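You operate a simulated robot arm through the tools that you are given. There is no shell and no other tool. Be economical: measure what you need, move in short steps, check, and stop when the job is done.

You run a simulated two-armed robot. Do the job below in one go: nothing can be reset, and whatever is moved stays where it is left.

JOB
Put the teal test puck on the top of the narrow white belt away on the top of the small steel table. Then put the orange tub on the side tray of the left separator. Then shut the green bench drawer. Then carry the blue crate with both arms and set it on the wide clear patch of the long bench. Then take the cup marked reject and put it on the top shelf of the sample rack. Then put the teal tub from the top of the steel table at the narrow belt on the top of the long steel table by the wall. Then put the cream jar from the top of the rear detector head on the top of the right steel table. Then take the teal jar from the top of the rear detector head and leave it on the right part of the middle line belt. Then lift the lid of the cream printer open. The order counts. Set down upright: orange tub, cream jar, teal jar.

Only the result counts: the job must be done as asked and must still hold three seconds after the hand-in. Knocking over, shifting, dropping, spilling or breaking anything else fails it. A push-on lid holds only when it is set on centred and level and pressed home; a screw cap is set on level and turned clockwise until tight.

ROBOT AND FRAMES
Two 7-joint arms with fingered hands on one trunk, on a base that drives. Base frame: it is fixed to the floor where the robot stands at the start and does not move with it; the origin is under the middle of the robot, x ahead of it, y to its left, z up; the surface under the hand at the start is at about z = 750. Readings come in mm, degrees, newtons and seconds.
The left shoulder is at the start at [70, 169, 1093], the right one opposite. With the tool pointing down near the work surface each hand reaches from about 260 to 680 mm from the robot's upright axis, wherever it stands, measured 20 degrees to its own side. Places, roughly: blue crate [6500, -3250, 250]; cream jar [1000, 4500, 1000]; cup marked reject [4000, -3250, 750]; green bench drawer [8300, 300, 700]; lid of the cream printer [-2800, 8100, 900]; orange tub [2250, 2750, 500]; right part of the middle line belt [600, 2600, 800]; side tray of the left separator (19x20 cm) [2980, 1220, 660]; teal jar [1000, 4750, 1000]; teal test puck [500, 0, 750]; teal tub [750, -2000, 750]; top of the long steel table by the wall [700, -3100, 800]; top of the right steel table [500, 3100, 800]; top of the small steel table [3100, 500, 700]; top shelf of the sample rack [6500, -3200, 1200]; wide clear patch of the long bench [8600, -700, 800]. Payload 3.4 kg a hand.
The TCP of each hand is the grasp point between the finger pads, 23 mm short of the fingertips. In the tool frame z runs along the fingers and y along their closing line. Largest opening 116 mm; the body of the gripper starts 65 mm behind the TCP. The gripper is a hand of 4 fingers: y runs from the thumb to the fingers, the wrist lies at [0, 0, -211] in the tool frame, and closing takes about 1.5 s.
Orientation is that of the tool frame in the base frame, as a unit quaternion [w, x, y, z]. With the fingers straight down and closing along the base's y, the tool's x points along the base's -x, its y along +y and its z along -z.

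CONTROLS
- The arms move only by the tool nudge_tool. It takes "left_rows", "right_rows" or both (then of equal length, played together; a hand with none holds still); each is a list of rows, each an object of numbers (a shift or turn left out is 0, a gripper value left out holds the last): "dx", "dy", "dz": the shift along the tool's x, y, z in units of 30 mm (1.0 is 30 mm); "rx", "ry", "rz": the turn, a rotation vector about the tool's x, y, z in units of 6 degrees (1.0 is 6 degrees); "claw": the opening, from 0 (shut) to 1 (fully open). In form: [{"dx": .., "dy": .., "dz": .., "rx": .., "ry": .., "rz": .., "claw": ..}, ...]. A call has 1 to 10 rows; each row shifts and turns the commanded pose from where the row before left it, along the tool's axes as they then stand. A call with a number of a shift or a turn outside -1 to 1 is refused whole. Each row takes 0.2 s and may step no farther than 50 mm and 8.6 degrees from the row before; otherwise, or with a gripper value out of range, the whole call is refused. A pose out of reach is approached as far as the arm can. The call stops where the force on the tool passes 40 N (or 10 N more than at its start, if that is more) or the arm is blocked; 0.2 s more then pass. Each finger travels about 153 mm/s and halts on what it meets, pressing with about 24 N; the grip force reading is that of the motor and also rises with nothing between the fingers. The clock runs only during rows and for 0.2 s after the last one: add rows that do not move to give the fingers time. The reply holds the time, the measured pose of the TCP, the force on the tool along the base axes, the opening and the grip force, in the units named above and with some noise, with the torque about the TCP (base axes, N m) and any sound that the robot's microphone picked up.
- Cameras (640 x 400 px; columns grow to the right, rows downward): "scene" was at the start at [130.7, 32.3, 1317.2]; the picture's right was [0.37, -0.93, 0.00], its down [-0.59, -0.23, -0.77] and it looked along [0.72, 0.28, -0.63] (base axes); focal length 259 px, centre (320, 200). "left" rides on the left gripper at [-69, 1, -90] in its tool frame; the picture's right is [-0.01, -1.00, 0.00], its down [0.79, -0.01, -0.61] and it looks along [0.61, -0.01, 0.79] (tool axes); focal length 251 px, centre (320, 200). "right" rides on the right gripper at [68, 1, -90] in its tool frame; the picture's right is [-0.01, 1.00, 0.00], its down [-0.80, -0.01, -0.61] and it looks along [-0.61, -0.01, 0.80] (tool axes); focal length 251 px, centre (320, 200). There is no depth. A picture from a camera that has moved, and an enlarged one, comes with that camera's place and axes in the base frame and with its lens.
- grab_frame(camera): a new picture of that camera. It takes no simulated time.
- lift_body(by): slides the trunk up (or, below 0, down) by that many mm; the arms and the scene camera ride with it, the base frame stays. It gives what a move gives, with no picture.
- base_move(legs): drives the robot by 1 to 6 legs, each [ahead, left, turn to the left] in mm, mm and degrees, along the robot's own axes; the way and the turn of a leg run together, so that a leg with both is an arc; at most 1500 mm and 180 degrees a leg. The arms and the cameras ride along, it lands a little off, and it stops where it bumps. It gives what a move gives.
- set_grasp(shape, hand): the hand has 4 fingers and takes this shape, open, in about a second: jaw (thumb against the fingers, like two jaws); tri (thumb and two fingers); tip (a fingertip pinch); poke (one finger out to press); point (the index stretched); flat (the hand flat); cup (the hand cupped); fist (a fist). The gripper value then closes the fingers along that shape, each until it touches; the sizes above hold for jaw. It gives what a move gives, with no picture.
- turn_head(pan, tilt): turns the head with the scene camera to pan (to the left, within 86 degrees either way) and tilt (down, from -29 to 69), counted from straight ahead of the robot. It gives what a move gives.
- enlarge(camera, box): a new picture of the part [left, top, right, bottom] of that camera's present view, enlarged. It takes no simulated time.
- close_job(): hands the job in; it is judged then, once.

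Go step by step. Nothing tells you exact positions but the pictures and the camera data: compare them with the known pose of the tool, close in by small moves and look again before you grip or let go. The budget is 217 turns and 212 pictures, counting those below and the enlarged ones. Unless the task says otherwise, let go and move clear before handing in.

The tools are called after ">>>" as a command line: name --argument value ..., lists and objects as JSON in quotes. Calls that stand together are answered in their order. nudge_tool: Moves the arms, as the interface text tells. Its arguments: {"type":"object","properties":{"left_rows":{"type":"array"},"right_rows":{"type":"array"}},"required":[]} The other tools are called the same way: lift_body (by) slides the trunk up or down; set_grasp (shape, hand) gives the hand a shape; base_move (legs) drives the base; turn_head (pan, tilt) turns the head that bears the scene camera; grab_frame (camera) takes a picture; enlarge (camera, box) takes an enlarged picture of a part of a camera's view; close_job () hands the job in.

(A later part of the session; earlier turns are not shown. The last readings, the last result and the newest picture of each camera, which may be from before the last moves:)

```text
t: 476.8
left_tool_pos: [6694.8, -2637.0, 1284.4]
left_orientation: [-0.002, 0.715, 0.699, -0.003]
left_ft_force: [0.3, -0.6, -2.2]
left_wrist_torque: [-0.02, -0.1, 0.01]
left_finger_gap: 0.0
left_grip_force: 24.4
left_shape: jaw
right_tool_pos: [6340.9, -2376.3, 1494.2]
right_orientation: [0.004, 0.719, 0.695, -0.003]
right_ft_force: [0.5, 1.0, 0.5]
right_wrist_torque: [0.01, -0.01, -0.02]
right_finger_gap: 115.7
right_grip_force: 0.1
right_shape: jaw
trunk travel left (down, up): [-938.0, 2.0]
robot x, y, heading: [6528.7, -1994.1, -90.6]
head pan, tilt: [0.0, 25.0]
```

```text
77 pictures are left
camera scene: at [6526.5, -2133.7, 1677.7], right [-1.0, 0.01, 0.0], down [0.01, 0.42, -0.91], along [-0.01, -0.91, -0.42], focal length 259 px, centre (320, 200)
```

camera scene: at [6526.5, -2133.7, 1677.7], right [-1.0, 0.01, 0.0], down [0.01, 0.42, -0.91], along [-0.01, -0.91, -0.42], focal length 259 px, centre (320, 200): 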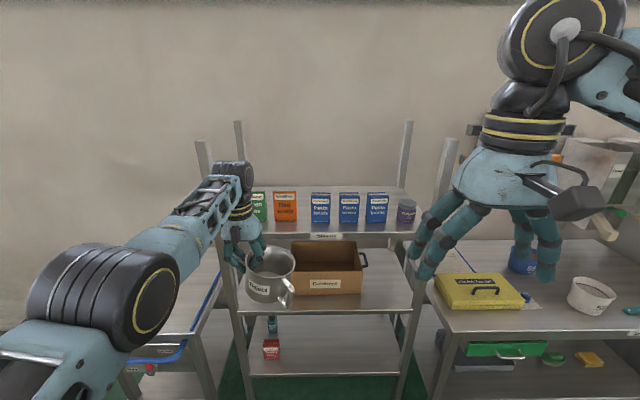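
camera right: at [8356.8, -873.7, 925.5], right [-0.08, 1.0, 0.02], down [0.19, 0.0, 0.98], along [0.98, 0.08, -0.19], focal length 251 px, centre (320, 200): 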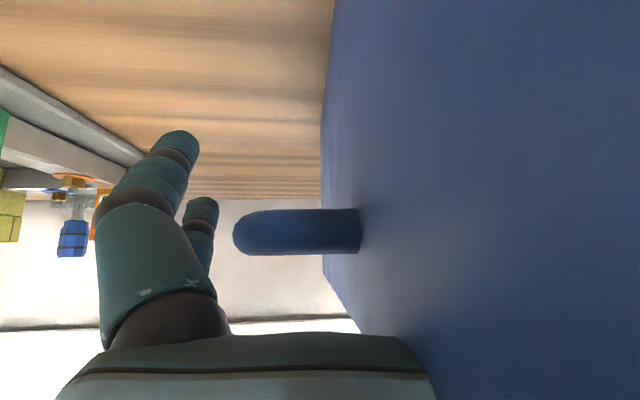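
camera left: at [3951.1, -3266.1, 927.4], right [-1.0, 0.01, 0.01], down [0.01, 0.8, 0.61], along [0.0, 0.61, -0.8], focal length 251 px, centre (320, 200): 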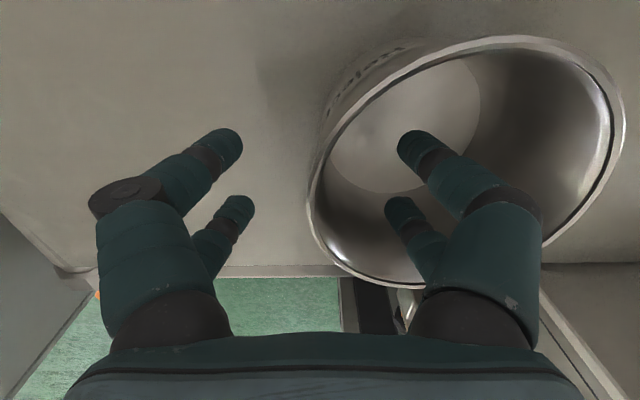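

I zoom on the top shelf to find a free place.

>>> enlarge --camera "scene" --box '[220, 170, 430, 270]'

```text
3.05 times, centred on (325, 220) of scene
camera zoom: at [6526.5, -2133.7, 1677.7], right [-1.0, 0.01, 0.0], down [0.01, 0.42, -0.91], along [-0.01, -0.91, -0.42], focal length 790 px, centre (305, 139)
```

zoom: 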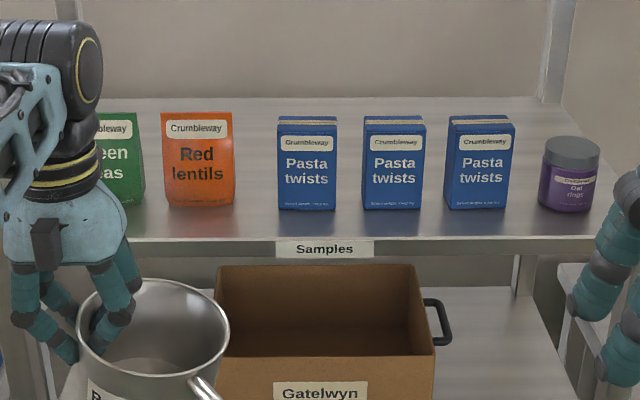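

There's a deep clear area behind the boxes (shelf z≈1132, box tops ≈1278). I raise the mug above box height and drive in so it ends behind them.

>>> nudge_tool --left_rows '[{"dz": -0.8}, {"dz": -0.8}, {"dz": -0.8}, {"dz": -0.8}]'

>>> base_move --legs '[[0, -95, 0.6], [250, 0, 0]]'

>>> grab_frame --camera "scene"

```text
t: 477.8
left_tool_pos: [6700.8, -2619.2, 1375.6]
left_orientation: [-0.001, 0.715, 0.699, -0.003]
left_ft_force: [-0.1, 0.1, -0.7]
left_wrist_torque: [-0.03, -0.08, -0.03]
left_finger_gap: 0.0
left_grip_force: 24.2
left_shape: jaw
left hand out of reach, approached as far as the arm can: row 2, 3, 4
right_tool_pos: [6341.0, -2376.8, 1494.8]
right_orientation: [0.003, 0.718, 0.696, -0.003]
right_ft_force: [0.4, -0.2, 0.5]
right_wrist_torque: [-0.01, -0.03, -0.02]
right_finger_gap: 115.9
right_grip_force: 0.1
right_shape: jaw
trunk travel left (down, up): [-938.0, 2.0]
robot x, y, heading: [6527.3, -1990.4, -91.1]
head pan, tilt: [0.0, 25.0]
```

```text
t: 480.4
left_tool_pos: [6611.1, -2859.0, 1377.1]
left_orientation: [-0.001, 0.712, 0.702, -0.005]
left_ft_force: [-0.3, 0.3, -0.8]
left_wrist_torque: [-0.04, -0.13, -0.04]
left_finger_gap: 0.1
left_grip_force: 24.9
left_shape: jaw
right_tool_pos: [6249.9, -2617.9, 1497.8]
right_orientation: [0.005, 0.717, 0.697, -0.006]
right_ft_force: [0.2, 0.6, -0.7]
right_wrist_torque: [-0.04, -0.03, 0.01]
right_finger_gap: 116.0
right_grip_force: 0.0
right_shape: jaw
trunk travel left (down, up): [-938.0, 2.0]
robot x, y, heading: [6433.7, -2239.3, -90.1]
head pan, tilt: [0.0, 25.0]
```

```text
75 pictures are left
camera scene: at [6435.3, -2373.8, 1678.3], right [-1.0, 0.01, 0.0], down [0.0, 0.42, -0.91], along [-0.01, -0.91, -0.42], focal length 259 px, centre (320, 200)
```

scene: 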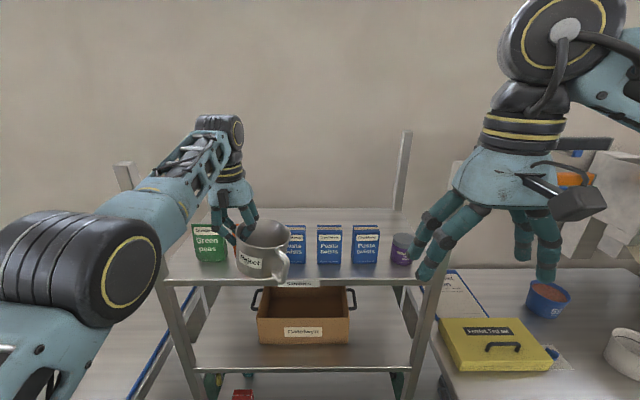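

Clear above the boxes. I drive forward until the mug is behind them.

>>> base_move --legs '[[220, 0, 0]]'

>>> base_move --legs '[[215, 0, 0]]'

>>> turn_head --pan 5 --tilt 40

>>> grab_frame --camera "scene"

>>> grab_frame --camera "left"

```text
t: 482.1
left_tool_pos: [6609.2, -3077.0, 1378.5]
left_orientation: [-0.001, 0.713, 0.701, -0.004]
left_ft_force: [-1.1, 0.5, -2.0]
left_wrist_torque: [-0.04, -0.11, 0.01]
left_finger_gap: 0.0
left_grip_force: 24.0
left_shape: jaw
right_tool_pos: [6247.6, -2835.9, 1496.8]
right_orientation: [0.005, 0.716, 0.698, -0.005]
right_ft_force: [0.1, -0.7, -0.3]
right_wrist_torque: [-0.09, 0.03, 0.02]
right_finger_gap: 115.9
right_grip_force: 0.1
right_shape: jaw
trunk travel left (down, up): [-938.0, 2.0]
robot x, y, heading: [6435.2, -2456.3, -90.4]
head pan, tilt: [0.0, 25.0]
```

```text
t: 483.7
left_tool_pos: [6605.9, -3294.7, 1379.1]
left_orientation: [0.0, 0.714, 0.7, -0.004]
left_ft_force: [-0.8, 1.0, -2.6]
left_wrist_torque: [-0.01, -0.09, 0.01]
left_finger_gap: 0.0
left_grip_force: 23.8
left_shape: jaw
right_tool_pos: [6244.9, -3052.9, 1496.8]
right_orientation: [0.005, 0.718, 0.697, -0.005]
right_ft_force: [0.2, 0.1, 0.0]
right_wrist_torque: [-0.04, 0.02, 0.01]
right_finger_gap: 115.8
right_grip_force: 0.0
right_shape: jaw
trunk travel left (down, up): [-938.0, 2.0]
robot x, y, heading: [6432.8, -2675.0, -90.6]
head pan, tilt: [0.0, 25.0]
```

```text
t: 484.5
left_tool_pos: [6605.2, -3298.9, 1375.5]
left_orientation: [-0.002, 0.714, 0.7, -0.003]
left_ft_force: [-0.2, 0.0, -2.0]
left_wrist_torque: [-0.03, -0.12, 0.02]
left_finger_gap: 0.0
left_grip_force: 23.7
left_shape: jaw
right_tool_pos: [6244.2, -3057.2, 1494.3]
right_orientation: [0.004, 0.718, 0.697, -0.004]
right_ft_force: [0.5, -0.4, -0.1]
right_wrist_torque: [0.02, -0.01, 0.01]
right_finger_gap: 115.8
right_grip_force: 0.0
right_shape: jaw
trunk travel left (down, up): [-938.0, 2.0]
robot x, y, heading: [6430.5, -2673.0, -90.5]
head pan, tilt: [5.0, 40.0]
```

```text
74 pictures are left
camera scene: at [6437.6, -2806.7, 1654.6], right [-1.0, -0.08, 0.0], down [-0.05, 0.64, -0.77], along [0.06, -0.76, -0.64], focal length 259 px, centre (320, 200)
```

scene: 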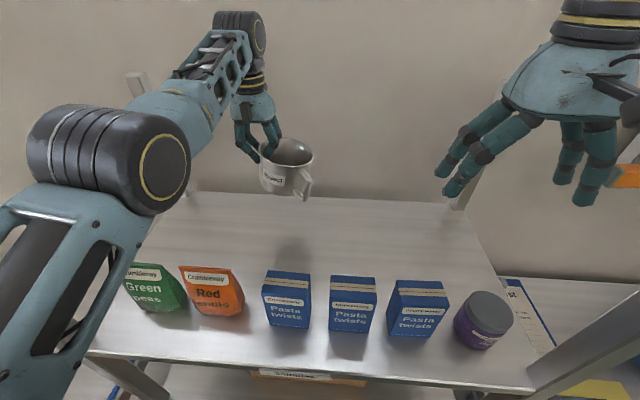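

```text
73 pictures are left
camera left: at [6605.6, -3368.3, 1466.5], right [-1.0, 0.01, 0.01], down [0.01, 0.8, 0.6], along [0.0, 0.6, -0.8], focal length 251 px, centre (320, 200)
```

left: 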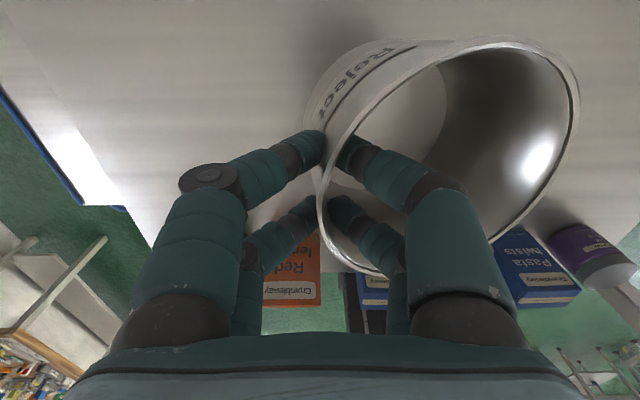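

Plenty of space behind the boxes. I lower the arm toward the shelf.

>>> nudge_tool --left_rows '[{"dz": 0.8}, {"dz": 0.8}, {"dz": 0.8}, {"dz": 0.8}, {"dz": 0.8}, {"dz": 0.6}]'

>>> grab_frame --camera "scene"

```text
t: 485.9
left_tool_pos: [6603.0, -3320.5, 1242.8]
left_orientation: [-0.003, 0.714, 0.7, -0.003]
left_ft_force: [1.1, -0.7, 0.3]
left_wrist_torque: [-0.03, 0.06, 0.03]
left_finger_gap: 0.0
left_grip_force: 24.1
left_shape: jaw
left hand out of reach, approached as far as the arm can: row 1, 2, 3, 5
right_tool_pos: [6244.6, -3057.7, 1495.6]
right_orientation: [0.004, 0.717, 0.697, -0.004]
right_ft_force: [0.2, 0.0, 0.4]
right_wrist_torque: [-0.02, -0.02, -0.04]
right_finger_gap: 115.9
right_grip_force: 0.0
right_shape: jaw
trunk travel left (down, up): [-938.0, 2.0]
robot x, y, heading: [6429.0, -2672.0, -90.6]
head pan, tilt: [5.0, 40.0]
```

```text
72 pictures are left
camera scene: at [6438.0, -2807.3, 1654.5], right [-1.0, -0.08, 0.0], down [-0.05, 0.64, -0.77], along [0.06, -0.76, -0.64], focal length 259 px, centre (320, 200)
```

scene: 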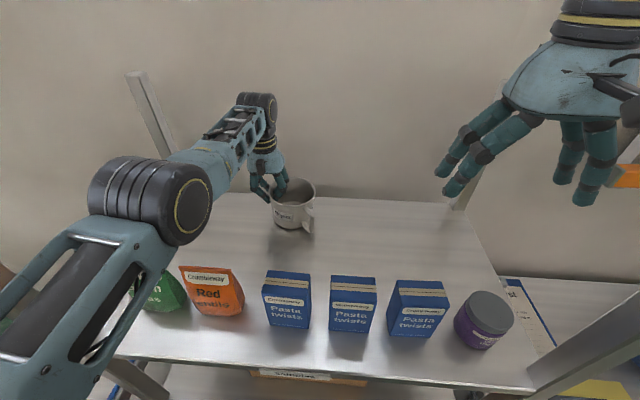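

Weight seems nearly taken. I lower slightly to confirm contact.

>>> lift_body --by -4

>>> lift_body --by -4

>>> enlarge --camera "scene" --box '[230, 140, 350, 250]'

```text
t: 486.4
left_tool_pos: [6603.9, -3321.1, 1239.9]
left_orientation: [-0.003, 0.713, 0.701, -0.002]
left_ft_force: [1.4, -0.8, 0.3]
left_wrist_torque: [-0.01, 0.08, -0.01]
left_finger_gap: 0.0
left_grip_force: 23.8
left_shape: jaw
right_tool_pos: [6245.0, -3057.3, 1489.6]
right_orientation: [0.004, 0.718, 0.696, -0.003]
right_ft_force: [-0.1, 0.2, 0.0]
right_wrist_torque: [0.03, 0.03, -0.05]
right_finger_gap: 116.0
right_grip_force: 0.0
right_shape: jaw
trunk travel left (down, up): [-934.0, 6.0]
robot x, y, heading: [6433.6, -2671.6, -90.6]
head pan, tilt: [5.0, 40.0]
```

```text
t: 487.0
left_tool_pos: [6603.4, -3320.2, 1237.3]
left_orientation: [-0.003, 0.714, 0.7, -0.003]
left_ft_force: [1.8, -1.0, 6.3]
left_wrist_torque: [0.0, 0.14, -0.01]
left_finger_gap: 0.1
left_grip_force: 23.9
left_shape: jaw
right_tool_pos: [6244.0, -3056.7, 1487.6]
right_orientation: [0.003, 0.717, 0.697, -0.004]
right_ft_force: [-0.6, 0.1, -0.4]
right_wrist_torque: [0.01, -0.01, 0.01]
right_finger_gap: 115.9
right_grip_force: 0.0
right_shape: jaw
trunk travel left (down, up): [-930.0, 10.0]
robot x, y, heading: [6428.5, -2672.9, -90.5]
head pan, tilt: [5.0, 40.0]
```

```text
3.64 times, centred on (290, 195) of scene
camera zoom: at [6437.7, -2806.3, 1646.6], right [-1.0, -0.08, 0.0], down [-0.05, 0.64, -0.77], along [0.06, -0.76, -0.64], focal length 943 px, centre (429, 218)
```

zoom: 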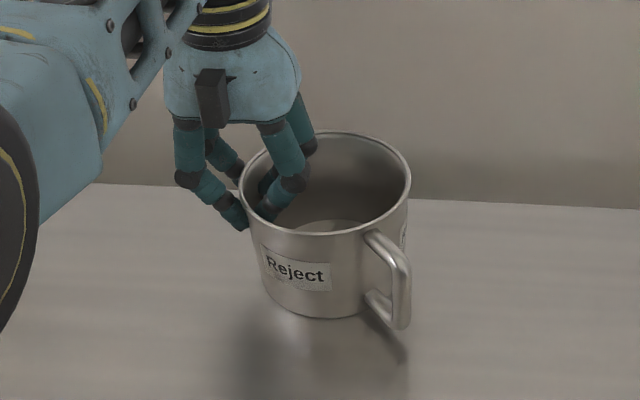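

>>> lift_body --by -4

>>> lift_body --by -4

>>> enlarge --camera "scene" --box '[230, 140, 350, 250]'

```text
t: 487.5
left_tool_pos: [6602.0, -3318.9, 1235.9]
left_orientation: [0.001, 0.714, 0.7, -0.005]
left_ft_force: [3.3, -8.0, 28.9]
left_wrist_torque: [-0.06, 0.12, 0.07]
left_finger_gap: 0.1
left_grip_force: 23.9
left_shape: jaw
right_tool_pos: [6243.8, -3054.7, 1483.9]
right_orientation: [0.006, 0.718, 0.696, -0.004]
right_ft_force: [-0.1, 0.2, -0.8]
right_wrist_torque: [0.02, 0.0, 0.02]
right_finger_gap: 115.6
right_grip_force: 0.1
right_shape: jaw
trunk travel left (down, up): [-926.0, 14.0]
robot x, y, heading: [6432.5, -2672.4, -90.6]
head pan, tilt: [5.0, 40.0]
```

```text
t: 487.9
left_tool_pos: [6604.0, -3318.5, 1235.4]
left_orientation: [0.001, 0.714, 0.7, -0.007]
left_ft_force: [0.1, 2.9, 14.6]
left_wrist_torque: [0.1, 0.11, -0.04]
left_finger_gap: 0.8
left_grip_force: 23.9
left_shape: jaw
right_tool_pos: [6244.3, -3054.1, 1481.6]
right_orientation: [0.006, 0.718, 0.696, -0.004]
right_ft_force: [-0.3, -0.4, -0.2]
right_wrist_torque: [0.0, -0.01, -0.01]
right_finger_gap: 115.8
right_grip_force: 0.1
right_shape: jaw
trunk travel left (down, up): [-925.0, 15.0]
robot x, y, heading: [6431.9, -2673.0, -90.3]
head pan, tilt: [5.0, 40.0]
stopped: the force on the tool passed its limit at 44 N (the readings are from after the stop); the commanded pose is now the measured one
```

```text
3.64 times, centred on (290, 195) of scene
camera zoom: at [6436.9, -2803.4, 1641.2], right [-1.0, -0.08, 0.0], down [-0.05, 0.64, -0.77], along [0.06, -0.77, -0.64], focal length 943 px, centre (429, 218)
```

zoom: 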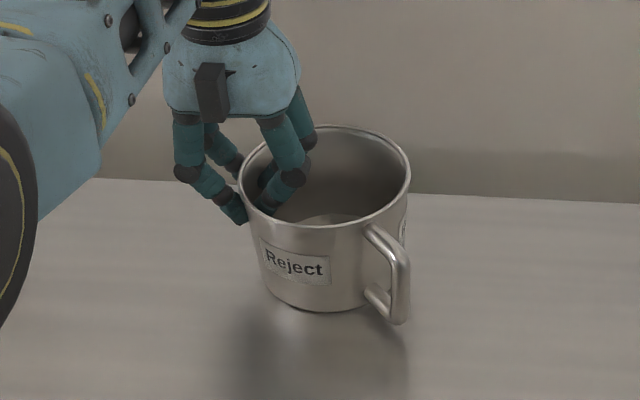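

The mug rests firmly. I open, raise the arm clear, and back out over the boxes.

>>> nudge_tool --left_rows '[{"dz": -0.05, "claw": 0.25}, {"claw": 0.5}, {}, {"dz": -0.6}, {"dz": -0.8}, {"dz": -0.8}, {"dz": -0.8}, {"dz": -0.8}, {"dz": -0.8}]'

>>> grab_frame --camera "scene"

```text
t: 489.9
left_tool_pos: [6608.1, -3300.7, 1367.3]
left_orientation: [0.0, 0.714, 0.701, -0.005]
left_ft_force: [0.4, -0.1, -0.6]
left_wrist_torque: [-0.01, 0.0, 0.01]
left_finger_gap: 57.2
left_grip_force: 0.0
left_shape: jaw
left hand out of reach, approached as far as the arm can: row 6, 7, 8, 9
right_tool_pos: [6244.0, -3057.9, 1480.9]
right_orientation: [0.003, 0.717, 0.697, -0.004]
right_ft_force: [0.2, 0.7, -0.3]
right_wrist_torque: [0.02, -0.01, -0.02]
right_finger_gap: 115.7
right_grip_force: 0.0
right_shape: jaw
trunk travel left (down, up): [-925.0, 15.0]
robot x, y, heading: [6429.4, -2672.0, -90.5]
head pan, tilt: [5.0, 40.0]
```

```text
69 pictures are left
camera scene: at [6437.6, -2807.2, 1641.1], right [-1.0, -0.08, 0.0], down [-0.05, 0.64, -0.77], along [0.06, -0.76, -0.64], focal length 259 px, centre (320, 200)
```

scene: 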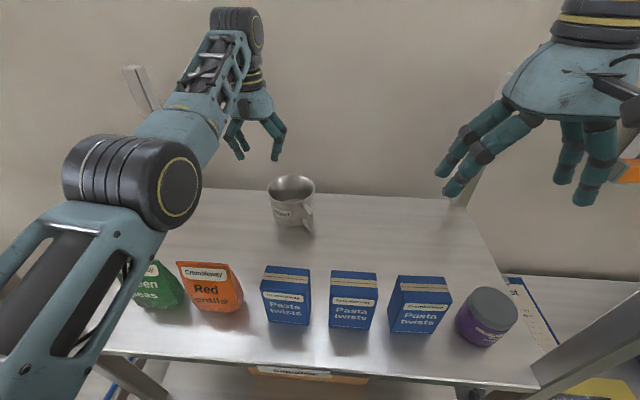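

The mug stands on the top shelf. Next is the teal tub: I back out and travel west with the hands kept high.

>>> base_move --legs '[[-750, 0, 0.5], [0, -1450, 0], [0, -1450, 0], [0, -1450, 0]]'

>>> base_move --legs '[[0, 0, 0]]'

>>> turn_head --pan -60 --tilt 25

>>> grab_frame --camera "scene"

```text
t: 514.2
left_tool_pos: [2298.2, -2538.6, 1366.4]
left_orientation: [0.0, 0.712, 0.703, -0.007]
left_ft_force: [0.9, -1.6, 0.3]
left_wrist_torque: [-0.02, 0.01, -0.02]
left_finger_gap: 57.3
left_grip_force: 0.0
left_shape: jaw
right_tool_pos: [1931.8, -2297.2, 1481.7]
right_orientation: [0.004, 0.716, 0.698, -0.005]
right_ft_force: [0.2, -0.2, -0.1]
right_wrist_torque: [-0.02, 0.01, 0.04]
right_finger_gap: 115.7
right_grip_force: 0.0
right_shape: jaw
trunk travel left (down, up): [-925.0, 15.0]
robot x, y, heading: [2111.7, -1907.7, -90.4]
head pan, tilt: [5.0, 40.0]
```

```text
t: 514.9
left_tool_pos: [2296.3, -2538.4, 1366.6]
left_orientation: [0.001, 0.711, 0.703, -0.006]
left_ft_force: [-0.1, -1.3, 0.3]
left_wrist_torque: [0.0, -0.02, 0.02]
left_finger_gap: 57.2
left_grip_force: 0.2
left_shape: jaw
right_tool_pos: [1930.7, -2298.3, 1480.9]
right_orientation: [0.004, 0.716, 0.698, -0.004]
right_ft_force: [-1.5, 0.9, 0.1]
right_wrist_torque: [0.02, 0.03, -0.02]
right_finger_gap: 115.9
right_grip_force: 0.0
right_shape: jaw
trunk travel left (down, up): [-925.0, 15.0]
robot x, y, heading: [2113.1, -1913.3, -89.9]
head pan, tilt: [5.0, 40.0]
```

```text
t: 516.3
left_tool_pos: [2296.3, -2538.6, 1366.8]
left_orientation: [0.0, 0.711, 0.703, -0.006]
left_ft_force: [0.2, -0.3, 0.4]
left_wrist_torque: [-0.02, 0.01, 0.02]
left_finger_gap: 57.4
left_grip_force: 0.1
left_shape: jaw
right_tool_pos: [1931.6, -2298.6, 1482.4]
right_orientation: [0.004, 0.716, 0.698, -0.005]
right_ft_force: [0.1, 0.1, -0.7]
right_wrist_torque: [-0.01, 0.02, 0.01]
right_finger_gap: 115.8
right_grip_force: 0.3
right_shape: jaw
trunk travel left (down, up): [-925.0, 15.0]
robot x, y, heading: [2115.5, -1913.8, -90.2]
head pan, tilt: [-60.0, 25.0]
```

```text
68 pictures are left
camera scene: at [2035.5, -2007.3, 1664.5], right [-0.5, 0.87, 0.0], down [0.37, 0.21, -0.91], along [-0.79, -0.45, -0.42], focal length 259 px, centre (320, 200)
```

scene: 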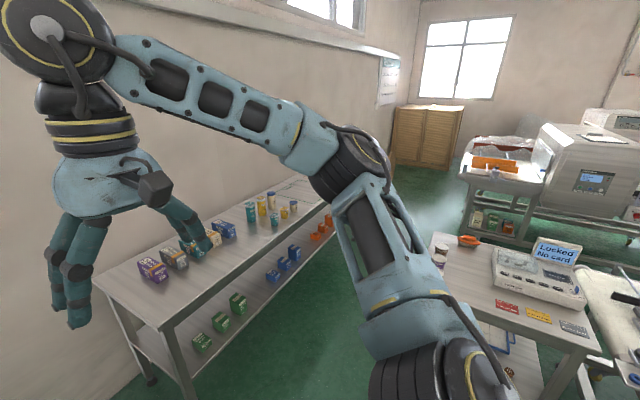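

I go into the corridor between the two tables and turn to face the small steel table.

>>> base_move --legs '[[575, -700, 0], [0, -640, 0], [0, 0, 180]]'

>>> turn_head --pan 0 --tilt 45

>>> grab_frame --camera "scene"

```text
t: 531.8
left_tool_pos: [542.0, -1881.4, 1367.7]
left_orientation: [-0.005, 0.715, -0.699, 0.0]
left_ft_force: [0.4, 1.0, 0.2]
left_wrist_torque: [0.01, 0.0, -0.01]
left_finger_gap: 57.6
left_grip_force: 0.0
left_shape: jaw
right_tool_pos: [917.0, -2108.9, 1482.1]
right_orientation: [-0.003, 0.711, -0.703, -0.004]
right_ft_force: [0.2, -0.7, 0.7]
right_wrist_torque: [-0.01, 0.01, 0.01]
right_finger_gap: 115.9
right_grip_force: 0.0
right_shape: jaw
trunk travel left (down, up): [-925.0, 15.0]
robot x, y, heading: [750.0, -2498.5, 91.7]
head pan, tilt: [-60.0, 25.0]
```

```text
t: 533.1
left_tool_pos: [543.2, -1880.0, 1367.1]
left_orientation: [-0.006, 0.715, -0.699, 0.0]
left_ft_force: [-1.0, 0.3, 0.6]
left_wrist_torque: [-0.01, 0.04, -0.01]
left_finger_gap: 57.6
left_grip_force: 0.0
left_shape: jaw
right_tool_pos: [916.3, -2108.1, 1481.4]
right_orientation: [-0.003, 0.712, -0.702, -0.003]
right_ft_force: [0.0, 0.1, -0.1]
right_wrist_torque: [0.02, -0.01, 0.02]
right_finger_gap: 115.8
right_grip_force: 0.0
right_shape: jaw
trunk travel left (down, up): [-925.0, 15.0]
robot x, y, heading: [746.9, -2499.8, 91.8]
head pan, tilt: [0.0, 45.0]
```

```text
67 pictures are left
camera scene: at [743.1, -2368.1, 1633.9], right [1.0, 0.03, 0.0], down [0.02, -0.71, -0.71], along [-0.02, 0.71, -0.71], focal length 259 px, centre (320, 200)
```

scene: 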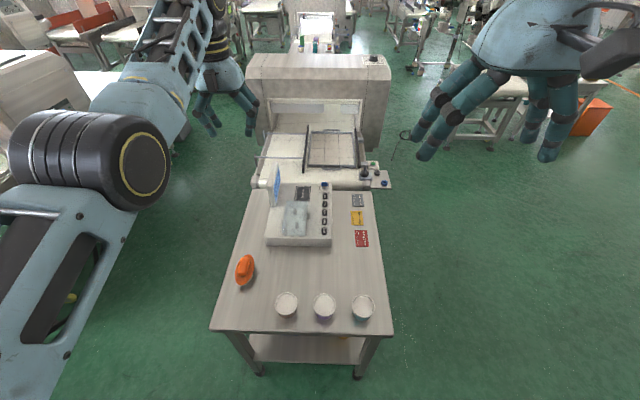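

Three lidded tubs stand near the front edge; I zoom to find the teal one.

>>> enlarge --camera "scene" --box '[210, 230, 400, 350]'

```text
3.33 times, centred on (305, 290) of scene
camera zoom: at [743.1, -2368.1, 1633.9], right [1.0, 0.03, 0.0], down [0.02, -0.71, -0.71], along [-0.02, 0.71, -0.71], focal length 864 px, centre (370, -100)
```

zoom: 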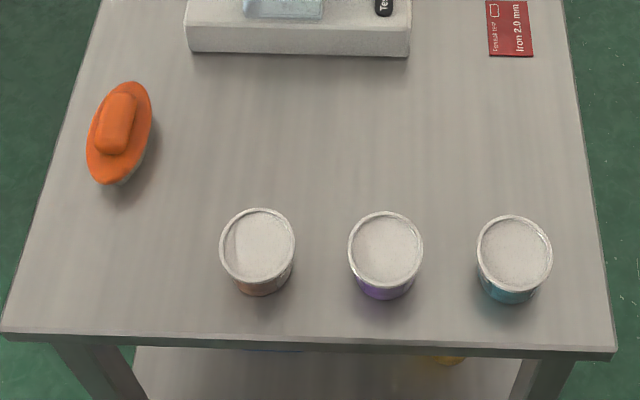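

The teal tub is the right-hand one, near [868, −2024]. I lower the trunk and bring the right hand over it.

>>> lift_body --by -350

>>> nudge_tool --right_rows '[{"dx": -0.4, "dy": 0.23, "dz": 0.9, "claw": 1}, {"dx": -0.4, "dy": 0.23, "dz": 0.9}, {"dx": -0.4, "dy": 0.23, "dz": 0.9}, {"dx": -0.4, "dy": 0.23, "dz": 0.9}, {"dx": -0.4, "dy": 0.23, "dz": 0.9}, {"dx": -0.4, "dy": 0.23, "dz": 0.9}, {"dx": -0.4, "dy": 0.23, "dz": 0.9}]'

>>> grab_frame --camera "right"

```text
t: 536.5
left_tool_pos: [542.2, -1880.8, 1016.8]
left_orientation: [-0.005, 0.715, -0.699, 0.0]
left_ft_force: [0.8, 0.7, 0.1]
left_wrist_torque: [0.04, -0.02, -0.01]
left_finger_gap: 57.3
left_grip_force: 0.1
left_shape: jaw
right_tool_pos: [916.8, -2108.4, 1131.2]
right_orientation: [-0.004, 0.711, -0.703, -0.004]
right_ft_force: [0.0, -0.8, -0.4]
right_wrist_torque: [0.04, 0.0, -0.01]
right_finger_gap: 116.0
right_grip_force: 0.1
right_shape: jaw
trunk travel left (down, up): [-575.0, 365.0]
robot x, y, heading: [745.8, -2502.0, 91.7]
head pan, tilt: [0.0, 45.0]
```

```text
t: 538.1
left_tool_pos: [542.7, -1880.0, 1017.0]
left_orientation: [-0.006, 0.715, -0.699, 0.0]
left_ft_force: [0.1, -0.1, 0.6]
left_wrist_torque: [-0.04, -0.01, -0.01]
left_finger_gap: 57.4
left_grip_force: 0.1
left_shape: jaw
right_tool_pos: [865.1, -2022.4, 942.4]
right_orientation: [-0.003, 0.711, -0.703, -0.004]
right_ft_force: [-0.6, 0.2, 0.5]
right_wrist_torque: [-0.01, 0.0, -0.02]
right_finger_gap: 115.9
right_grip_force: 0.1
right_shape: jaw
trunk travel left (down, up): [-575.0, 365.0]
robot x, y, heading: [744.0, -2501.1, 91.9]
head pan, tilt: [0.0, 45.0]
```

```text
65 pictures are left
camera right: at [865.4, -2092.7, 1031.8], right [-1.0, 0.0, 0.0], down [0.0, 0.79, 0.61], along [0.0, 0.61, -0.79], focal length 251 px, centre (320, 200)
```

right: 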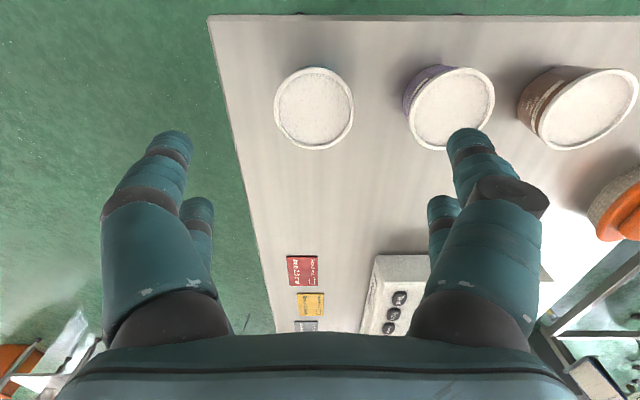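

Lid at about [871, −2019, 800]. I trim, narrow the opening for the neighbouring tub, and lower.

>>> nudge_tool --right_rows '[{"dy": -0.17, "dx": -0.08, "claw": 0.84}, {"dz": 0.9}, {"dz": 0.9}, {"dz": 0.9}, {"dz": 0.9}, {"dz": 0.9}, {"dz": 0.6}]'

>>> grab_frame --camera "right"

```text
t: 539.7
left_tool_pos: [542.5, -1879.8, 1018.0]
left_orientation: [-0.005, 0.715, -0.699, -0.001]
left_ft_force: [0.6, 0.0, -0.2]
left_wrist_torque: [0.03, 0.01, -0.02]
left_finger_gap: 57.4
left_grip_force: 0.0
left_shape: jaw
right_tool_pos: [872.1, -2018.2, 787.9]
right_orientation: [-0.005, 0.712, -0.703, -0.004]
right_ft_force: [-0.2, -0.2, 0.3]
right_wrist_torque: [0.04, -0.02, 0.0]
right_finger_gap: 97.8
right_grip_force: 0.1
right_shape: jaw
trunk travel left (down, up): [-575.0, 365.0]
robot x, y, heading: [748.6, -2502.4, 91.9]
head pan, tilt: [0.0, 45.0]
```

```text
64 pictures are left
camera right: at [872.5, -2087.3, 877.6], right [-1.0, 0.0, 0.0], down [0.0, 0.79, 0.61], along [0.0, 0.61, -0.79], focal length 251 px, centre (320, 200)
```

right: 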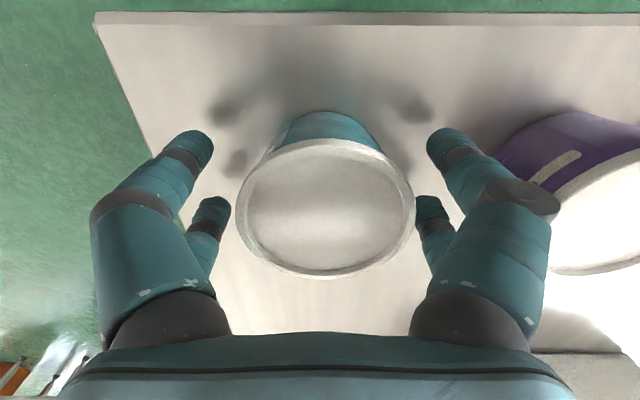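

>>> nudge_tool --right_rows '[{"dz": 0.4}, {"claw": 0.5}, {"claw": 0.2}, {"claw": 0}, {}, {}, {}, {}]'

>>> nudge_tool --right_rows '[{"dz": -0.8}, {"dz": -0.9}, {"dz": -0.9}, {"dz": -0.9}, {"dz": -0.9}]'

>>> grab_frame --camera "right"

```text
t: 541.5
left_tool_pos: [543.0, -1880.2, 1015.4]
left_orientation: [-0.005, 0.715, -0.699, 0.0]
left_ft_force: [-0.3, 0.1, 0.2]
left_wrist_torque: [0.02, -0.04, 0.01]
left_finger_gap: 57.6
left_grip_force: 0.0
left_shape: jaw
right_tool_pos: [873.3, -2017.6, 775.9]
right_orientation: [-0.003, 0.712, -0.703, -0.004]
right_ft_force: [0.6, -0.8, 0.0]
right_wrist_torque: [0.0, 0.03, 0.0]
right_finger_gap: 44.2
right_grip_force: 23.6
right_shape: jaw
trunk travel left (down, up): [-575.0, 365.0]
robot x, y, heading: [748.9, -2502.6, 92.1]
head pan, tilt: [0.0, 45.0]
```

```text
t: 542.7
left_tool_pos: [541.8, -1880.5, 1016.4]
left_orientation: [-0.004, 0.715, -0.699, 0.0]
left_ft_force: [0.6, 0.3, 0.4]
left_wrist_torque: [-0.01, 0.02, -0.02]
left_finger_gap: 57.4
left_grip_force: 0.1
left_shape: jaw
right_tool_pos: [871.7, -2021.6, 912.4]
right_orientation: [-0.004, 0.712, -0.703, -0.004]
right_ft_force: [0.6, 0.6, -1.0]
right_wrist_torque: [-0.01, 0.04, 0.0]
right_finger_gap: 44.2
right_grip_force: 24.1
right_shape: jaw
trunk travel left (down, up): [-575.0, 365.0]
robot x, y, heading: [747.3, -2500.3, 91.8]
head pan, tilt: [0.0, 45.0]
```

```text
63 pictures are left
camera right: at [870.3, -2091.3, 1001.4], right [-1.0, 0.0, 0.0], down [0.0, 0.79, 0.61], along [0.0, 0.61, -0.79], focal length 251 px, centre (320, 200)
```

right: 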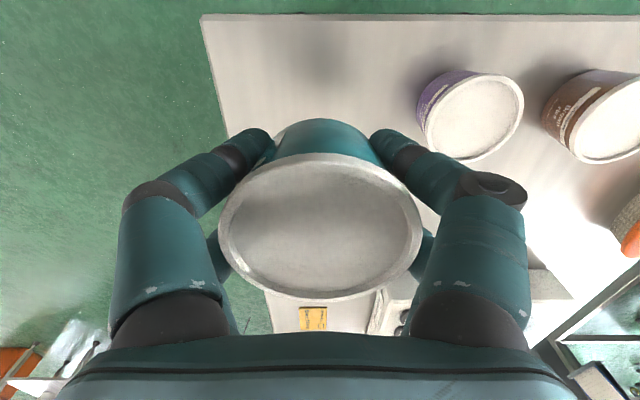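

The teal tub is held. I raise the trunk, turn around to the long wall table, and look for a free spot.

>>> lift_body --by 250

>>> base_move --legs '[[0, 0, -180]]'

>>> grab_frame --camera "scene"

```text
t: 545.3
left_tool_pos: [542.2, -1881.4, 1267.0]
left_orientation: [-0.005, 0.715, -0.699, 0.0]
left_ft_force: [-0.2, -0.2, -0.2]
left_wrist_torque: [0.01, 0.01, 0.02]
left_finger_gap: 57.5
left_grip_force: 0.0
left_shape: jaw
right_tool_pos: [870.6, -2020.9, 1160.4]
right_orientation: [-0.004, 0.711, -0.703, -0.004]
right_ft_force: [-0.7, 0.2, -0.9]
right_wrist_torque: [0.0, 0.0, 0.02]
right_finger_gap: 43.9
right_grip_force: 24.0
right_shape: jaw
trunk travel left (down, up): [-825.0, 115.0]
robot x, y, heading: [744.6, -2499.3, 92.0]
head pan, tilt: [0.0, 45.0]
```

```text
t: 553.0
left_tool_pos: [939.7, -3124.0, 1266.2]
left_orientation: [0.0, 0.705, 0.709, -0.005]
left_ft_force: [-0.4, 0.0, -0.6]
left_wrist_torque: [-0.01, -0.01, 0.02]
left_finger_gap: 57.2
left_grip_force: 0.0
left_shape: jaw
right_tool_pos: [613.5, -2978.4, 1160.3]
right_orientation: [0.003, 0.709, 0.705, -0.003]
right_ft_force: [0.1, -0.8, -0.6]
right_wrist_torque: [-0.03, 0.02, -0.02]
right_finger_gap: 43.7
right_grip_force: 24.2
right_shape: jaw
trunk travel left (down, up): [-825.0, 115.0]
robot x, y, heading: [746.3, -2499.9, -89.1]
head pan, tilt: [0.0, 45.0]
```

```text
62 pictures are left
camera scene: at [749.3, -2631.6, 1533.9], right [-1.0, -0.02, 0.0], down [-0.01, 0.71, -0.71], along [0.01, -0.71, -0.71], focal length 259 px, centre (320, 200)
```

scene: 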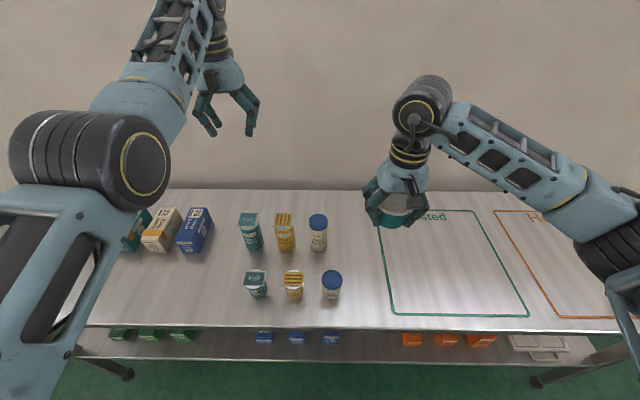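

Free area right of the jars. I position the tub around [580, −3060] and lower.

>>> nudge_tool --right_rows '[{"dx": -0.7, "dy": -0.28}, {"dx": -0.7, "dy": -0.28}, {"dx": -0.7, "dy": -0.28}, {"dx": -0.6, "dy": -0.28}]'

>>> lift_body --by -250

>>> grab_frame --camera "scene"

```text
t: 554.0
left_tool_pos: [938.7, -3124.2, 1267.7]
left_orientation: [0.0, 0.705, 0.709, -0.004]
left_ft_force: [0.0, -0.4, 0.0]
left_wrist_torque: [-0.03, 0.03, 0.02]
left_finger_gap: 57.3
left_grip_force: 0.0
left_shape: jaw
right_tool_pos: [579.5, -3060.4, 1162.9]
right_orientation: [0.004, 0.709, 0.705, -0.003]
right_ft_force: [0.8, 0.2, -1.5]
right_wrist_torque: [0.02, -0.01, 0.0]
right_finger_gap: 43.0
right_grip_force: 24.1
right_shape: jaw
trunk travel left (down, up): [-825.0, 115.0]
robot x, y, heading: [747.0, -2501.7, -89.2]
head pan, tilt: [0.0, 45.0]
```

```text
t: 556.6
left_tool_pos: [938.9, -3124.0, 1018.3]
left_orientation: [0.0, 0.705, 0.709, -0.004]
left_ft_force: [1.0, -1.0, -0.5]
left_wrist_torque: [0.01, -0.01, 0.02]
left_finger_gap: 57.4
left_grip_force: 0.1
left_shape: jaw
right_tool_pos: [579.9, -3057.5, 912.7]
right_orientation: [0.004, 0.709, 0.705, -0.003]
right_ft_force: [0.4, 0.6, -0.8]
right_wrist_torque: [-0.07, 0.0, 0.01]
right_finger_gap: 43.4
right_grip_force: 23.8
right_shape: jaw
trunk travel left (down, up): [-575.0, 365.0]
robot x, y, heading: [746.0, -2499.1, -89.3]
head pan, tilt: [0.0, 45.0]
```

```text
61 pictures are left
camera scene: at [749.1, -2631.4, 1283.9], right [-1.0, -0.02, 0.0], down [-0.01, 0.71, -0.71], along [0.01, -0.71, -0.71], focal length 259 px, centre (320, 200)
```

scene: 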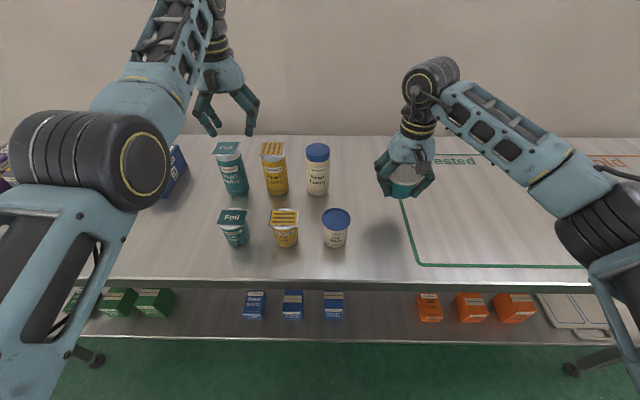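

>>> nudge_tool --right_rows '[{"dz": 0.6}, {"dz": 0.5}, {"dz": 0.3}, {"dz": 0.2}, {}]'

>>> enlarge --camera "scene" --box '[330, 120, 490, 250]'

```text
t: 557.8
left_tool_pos: [938.9, -3124.4, 1016.8]
left_orientation: [0.0, 0.705, 0.709, -0.005]
left_ft_force: [0.1, 0.3, -0.7]
left_wrist_torque: [0.04, -0.01, -0.03]
left_finger_gap: 57.2
left_grip_force: 0.0
left_shape: jaw
right_tool_pos: [580.7, -3058.9, 862.5]
right_orientation: [0.005, 0.709, 0.705, -0.003]
right_ft_force: [-0.9, -0.8, -1.3]
right_wrist_torque: [-0.04, 0.0, 0.0]
right_finger_gap: 43.4
right_grip_force: 24.0
right_shape: jaw
trunk travel left (down, up): [-575.0, 365.0]
robot x, y, heading: [746.3, -2500.5, -89.4]
head pan, tilt: [0.0, 45.0]
```

```text
3.08 times, centred on (410, 185) of scene
camera zoom: at [749.1, -2631.5, 1283.9], right [-1.0, -0.02, 0.0], down [-0.01, 0.71, -0.71], along [0.01, -0.71, -0.71], focal length 798 px, centre (43, 246)
```

zoom: 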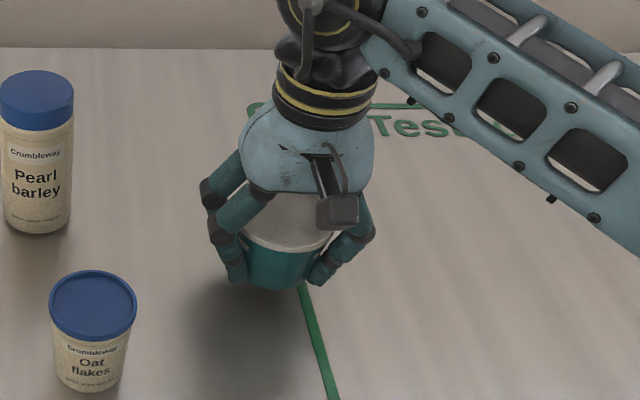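

>>> nudge_tool --right_rows '[{"dz": 0.35}, {"dz": 0.3}, {"dz": 0.2}, {"dz": 0.15}, {"dz": 0.1}, {}]'

>>> enlarge --camera "scene" --box '[330, 120, 490, 250]'

```text
t: 558.8
left_tool_pos: [940.3, -3122.1, 1019.4]
left_orientation: [0.001, 0.705, 0.709, -0.006]
left_ft_force: [-0.2, 0.0, 0.9]
left_wrist_torque: [0.01, 0.04, 0.02]
left_finger_gap: 57.5
left_grip_force: 0.0
left_shape: jaw
right_tool_pos: [579.9, -3059.9, 844.1]
right_orientation: [0.01, 0.709, 0.705, -0.007]
right_ft_force: [0.5, 3.6, 19.3]
right_wrist_torque: [0.39, 0.4, -0.08]
right_finger_gap: 44.6
right_grip_force: 23.9
right_shape: jaw
trunk travel left (down, up): [-575.0, 365.0]
robot x, y, heading: [746.5, -2501.6, -88.9]
head pan, tilt: [0.0, 45.0]
stopped in row 4 (right hand): the force on the tool passed its limit at 44 N (the readings are from after the stop); the commanded pose is now the measured one
```

```text
3.08 times, centred on (410, 185) of scene
camera zoom: at [749.7, -2627.7, 1284.4], right [-1.0, -0.02, 0.0], down [-0.01, 0.7, -0.71], along [0.01, -0.71, -0.71], focal length 798 px, centre (43, 246)
```

zoom: 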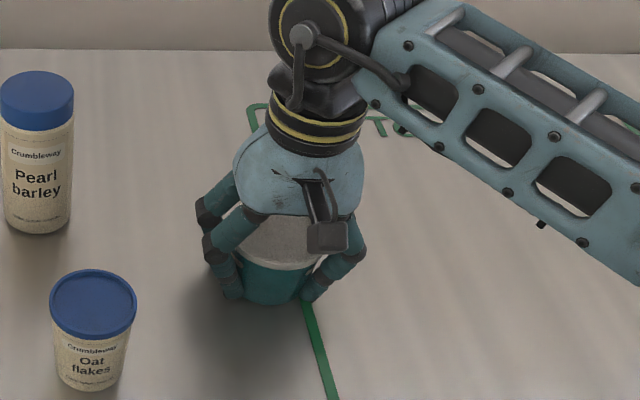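

Contact (44 N peak). I ease, open, and lift clear.

>>> nudge_tool --right_rows '[{"dz": -0.08}, {"claw": 0.6}, {"claw": 0.85}, {}, {"dz": -0.6}, {"dz": -0.9}, {"dz": -0.9}, {"dz": -0.9}, {"dz": -0.9}]'

>>> lift_body --by 250

>>> grab_frame --camera "scene"

```text
t: 560.8
left_tool_pos: [939.9, -3122.6, 1017.3]
left_orientation: [0.001, 0.705, 0.71, -0.005]
left_ft_force: [-0.5, -0.5, -0.7]
left_wrist_torque: [0.01, -0.01, 0.02]
left_finger_gap: 57.3
left_grip_force: 0.1
left_shape: jaw
right_tool_pos: [581.3, -3057.8, 970.8]
right_orientation: [0.008, 0.709, 0.705, -0.006]
right_ft_force: [0.4, -0.1, 0.0]
right_wrist_torque: [-0.03, -0.05, 0.02]
right_finger_gap: 98.4
right_grip_force: 0.0
right_shape: jaw
trunk travel left (down, up): [-575.0, 365.0]
robot x, y, heading: [748.7, -2501.0, -89.2]
head pan, tilt: [0.0, 45.0]
```

```text
t: 563.4
left_tool_pos: [940.0, -3124.9, 1266.2]
left_orientation: [0.0, 0.705, 0.709, -0.005]
left_ft_force: [-0.3, 0.8, 0.7]
left_wrist_torque: [0.02, 0.02, -0.02]
left_finger_gap: 57.4
left_grip_force: 0.1
left_shape: jaw
right_tool_pos: [580.9, -3059.0, 1222.6]
right_orientation: [0.008, 0.709, 0.705, -0.005]
right_ft_force: [0.1, 0.2, 0.3]
right_wrist_torque: [-0.05, 0.0, -0.02]
right_finger_gap: 98.6
right_grip_force: 0.0
right_shape: jaw
trunk travel left (down, up): [-825.0, 115.0]
robot x, y, heading: [745.6, -2498.3, -89.1]
head pan, tilt: [0.0, 45.0]
```

```text
58 pictures are left
camera scene: at [749.1, -2631.6, 1533.8], right [-1.0, -0.02, 0.0], down [-0.01, 0.71, -0.71], along [0.01, -0.71, -0.71], focal length 259 px, centre (320, 200)
```

scene: 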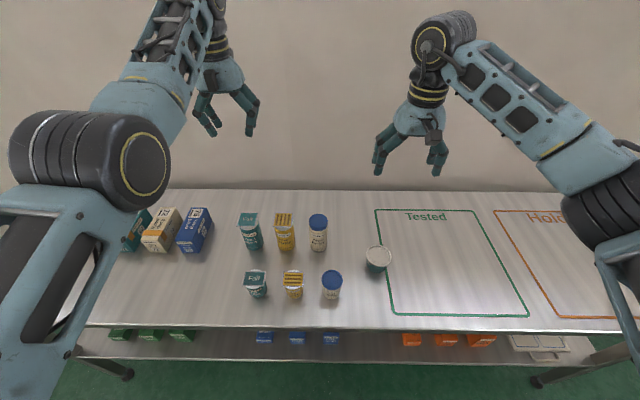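

The teal tub is on the long table. Now I go around by the west aisle northwards toward the rear detector.

>>> base_move --legs '[[0, 0, 179], [0, 1020, 0], [1450, 0, 0], [1450, 0, 0], [1400, 0, 0]]'

>>> turn_head --pan -15 --tilt 15

>>> grab_frame --camera "scene"

```text
t: 596.6
left_tool_pos: [-804.9, 2411.9, 1266.0]
left_orientation: [-0.005, 0.73, -0.683, -0.001]
left_ft_force: [-0.1, -0.2, -0.3]
left_wrist_torque: [-0.04, 0.03, 0.0]
left_finger_gap: 57.6
left_grip_force: 0.0
left_shape: jaw
right_tool_pos: [-442.4, 2369.6, 1222.9]
right_orientation: [-0.005, 0.726, -0.688, -0.008]
right_ft_force: [0.4, 0.1, -1.2]
right_wrist_torque: [0.0, 0.0, 0.0]
right_finger_gap: 98.3
right_grip_force: 0.1
right_shape: jaw
trunk travel left (down, up): [-825.0, 115.0]
robot x, y, heading: [-571.6, 1803.1, 94.3]
head pan, tilt: [0.0, 45.0]
```

```text
t: 597.6
left_tool_pos: [-804.7, 2413.9, 1267.2]
left_orientation: [-0.006, 0.73, -0.683, -0.001]
left_ft_force: [0.7, -0.5, -0.3]
left_wrist_torque: [0.02, 0.0, 0.01]
left_finger_gap: 57.5
left_grip_force: 0.1
left_shape: jaw
right_tool_pos: [-444.3, 2370.0, 1221.7]
right_orientation: [-0.005, 0.727, -0.687, -0.008]
right_ft_force: [-0.9, -0.5, 0.4]
right_wrist_torque: [0.01, -0.01, 0.01]
right_finger_gap: 98.4
right_grip_force: 0.0
right_shape: jaw
trunk travel left (down, up): [-825.0, 115.0]
robot x, y, heading: [-574.0, 1802.7, 94.2]
head pan, tilt: [-15.0, 15.0]
```

```text
57 pictures are left
camera scene: at [-559.8, 1945.9, 1580.6], right [0.98, -0.19, 0.0], down [-0.05, -0.26, -0.97], along [0.18, 0.95, -0.26], focal length 259 px, centre (320, 200)
```

scene: 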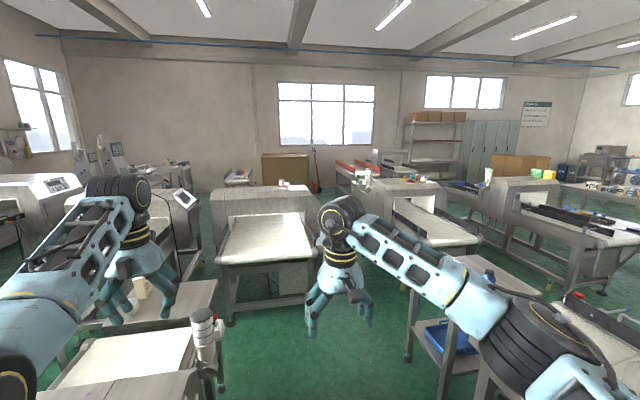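

I've drifted a bit west but am clear. I zoom on the rear detector head and the steel table.

>>> enlarge --camera "scene" --box '[330, 150, 570, 310]'

```text
2.50 times, centred on (450, 230) of scene
camera zoom: at [-559.8, 1945.9, 1580.6], right [0.98, -0.19, 0.0], down [-0.05, -0.26, -0.97], along [0.18, 0.95, -0.26], focal length 648 px, centre (-5, 125)
```

zoom: 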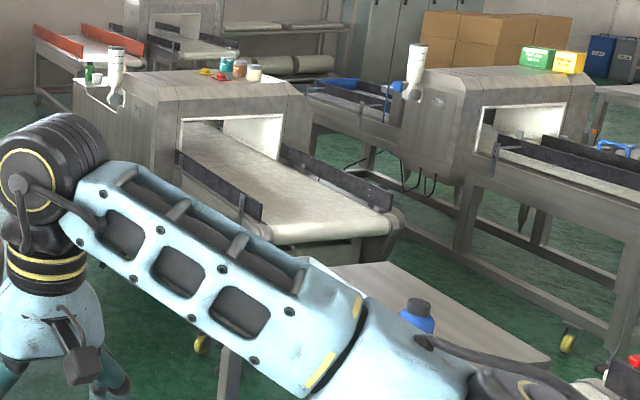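

The jars are best reached from the east side of the rear line, so I return south and go around through the cable aisle.

>>> base_move --legs '[[0, -260, -4.2], [-1430, 0, 0], [-1430, 0, 0]]'

>>> base_move --legs '[[0, 0, 0.5]]'

```text
t: 613.0
left_tool_pos: [-525.1, -446.2, 1266.5]
left_orientation: [0.005, -0.698, 0.716, 0.0]
left_ft_force: [1.6, -0.4, 0.5]
left_wrist_torque: [-0.02, 0.05, -0.03]
left_finger_gap: 57.4
left_grip_force: 0.0
left_shape: jaw
right_tool_pos: [-169.0, -523.3, 1220.0]
right_orientation: [0.005, -0.694, 0.72, 0.007]
right_ft_force: [0.2, 0.5, -0.4]
right_wrist_torque: [0.0, 0.01, -0.02]
right_finger_gap: 98.3
right_grip_force: 0.0
right_shape: jaw
trunk travel left (down, up): [-825.0, 115.0]
robot x, y, heading: [-351.3, -1075.9, 89.4]
head pan, tilt: [-15.0, 15.0]
```

```text
t: 613.7
left_tool_pos: [-530.6, -451.1, 1267.2]
left_orientation: [0.004, -0.701, 0.713, 0.0]
left_ft_force: [-0.3, 0.5, -0.3]
left_wrist_torque: [-0.01, 0.01, 0.0]
left_finger_gap: 57.6
left_grip_force: 0.0
left_shape: jaw
right_tool_pos: [-173.7, -521.9, 1221.6]
right_orientation: [0.005, -0.697, 0.717, 0.008]
right_ft_force: [0.4, 0.5, 0.2]
right_wrist_torque: [0.01, -0.01, 0.02]
right_finger_gap: 98.4
right_grip_force: 0.0
right_shape: jaw
trunk travel left (down, up): [-825.0, 115.0]
robot x, y, heading: [-349.1, -1078.5, 89.5]
head pan, tilt: [-15.0, 15.0]
```

>>> base_move --legs '[[-1405, 0, 0.3], [0, -1450, 0], [0, -330, 0], [1350, 0, 0]]'

>>> turn_head --pan 0 --tilt 55

```text
t: 635.7
left_tool_pos: [1192.6, -484.8, 1267.0]
left_orientation: [-0.006, 0.72, -0.694, -0.001]
left_ft_force: [0.4, -0.3, 0.4]
left_wrist_torque: [0.03, 0.0, -0.02]
left_finger_gap: 57.5
left_grip_force: 0.2
left_shape: jaw
right_tool_pos: [1552.9, -537.4, 1220.3]
right_orientation: [-0.005, 0.716, -0.698, -0.009]
right_ft_force: [-0.1, 0.0, -0.3]
right_wrist_torque: [-0.01, 0.01, 0.0]
right_finger_gap: 98.3
right_grip_force: 0.0
right_shape: jaw
trunk travel left (down, up): [-825.0, 115.0]
robot x, y, heading: [1403.1, -1097.7, 92.5]
head pan, tilt: [-15.0, 15.0]
```

```text
t: 636.8
left_tool_pos: [1191.7, -484.4, 1267.0]
left_orientation: [-0.005, 0.72, -0.694, 0.0]
left_ft_force: [-0.2, 0.0, 0.8]
left_wrist_torque: [-0.01, 0.01, 0.0]
left_finger_gap: 57.5
left_grip_force: 0.0
left_shape: jaw
right_tool_pos: [1552.0, -537.7, 1221.4]
right_orientation: [-0.005, 0.716, -0.698, -0.008]
right_ft_force: [0.2, 0.1, -0.2]
right_wrist_torque: [0.0, -0.07, 0.0]
right_finger_gap: 98.2
right_grip_force: 0.0
right_shape: jaw
trunk travel left (down, up): [-825.0, 115.0]
robot x, y, heading: [1401.3, -1101.0, 92.8]
head pan, tilt: [0.0, 55.0]
```

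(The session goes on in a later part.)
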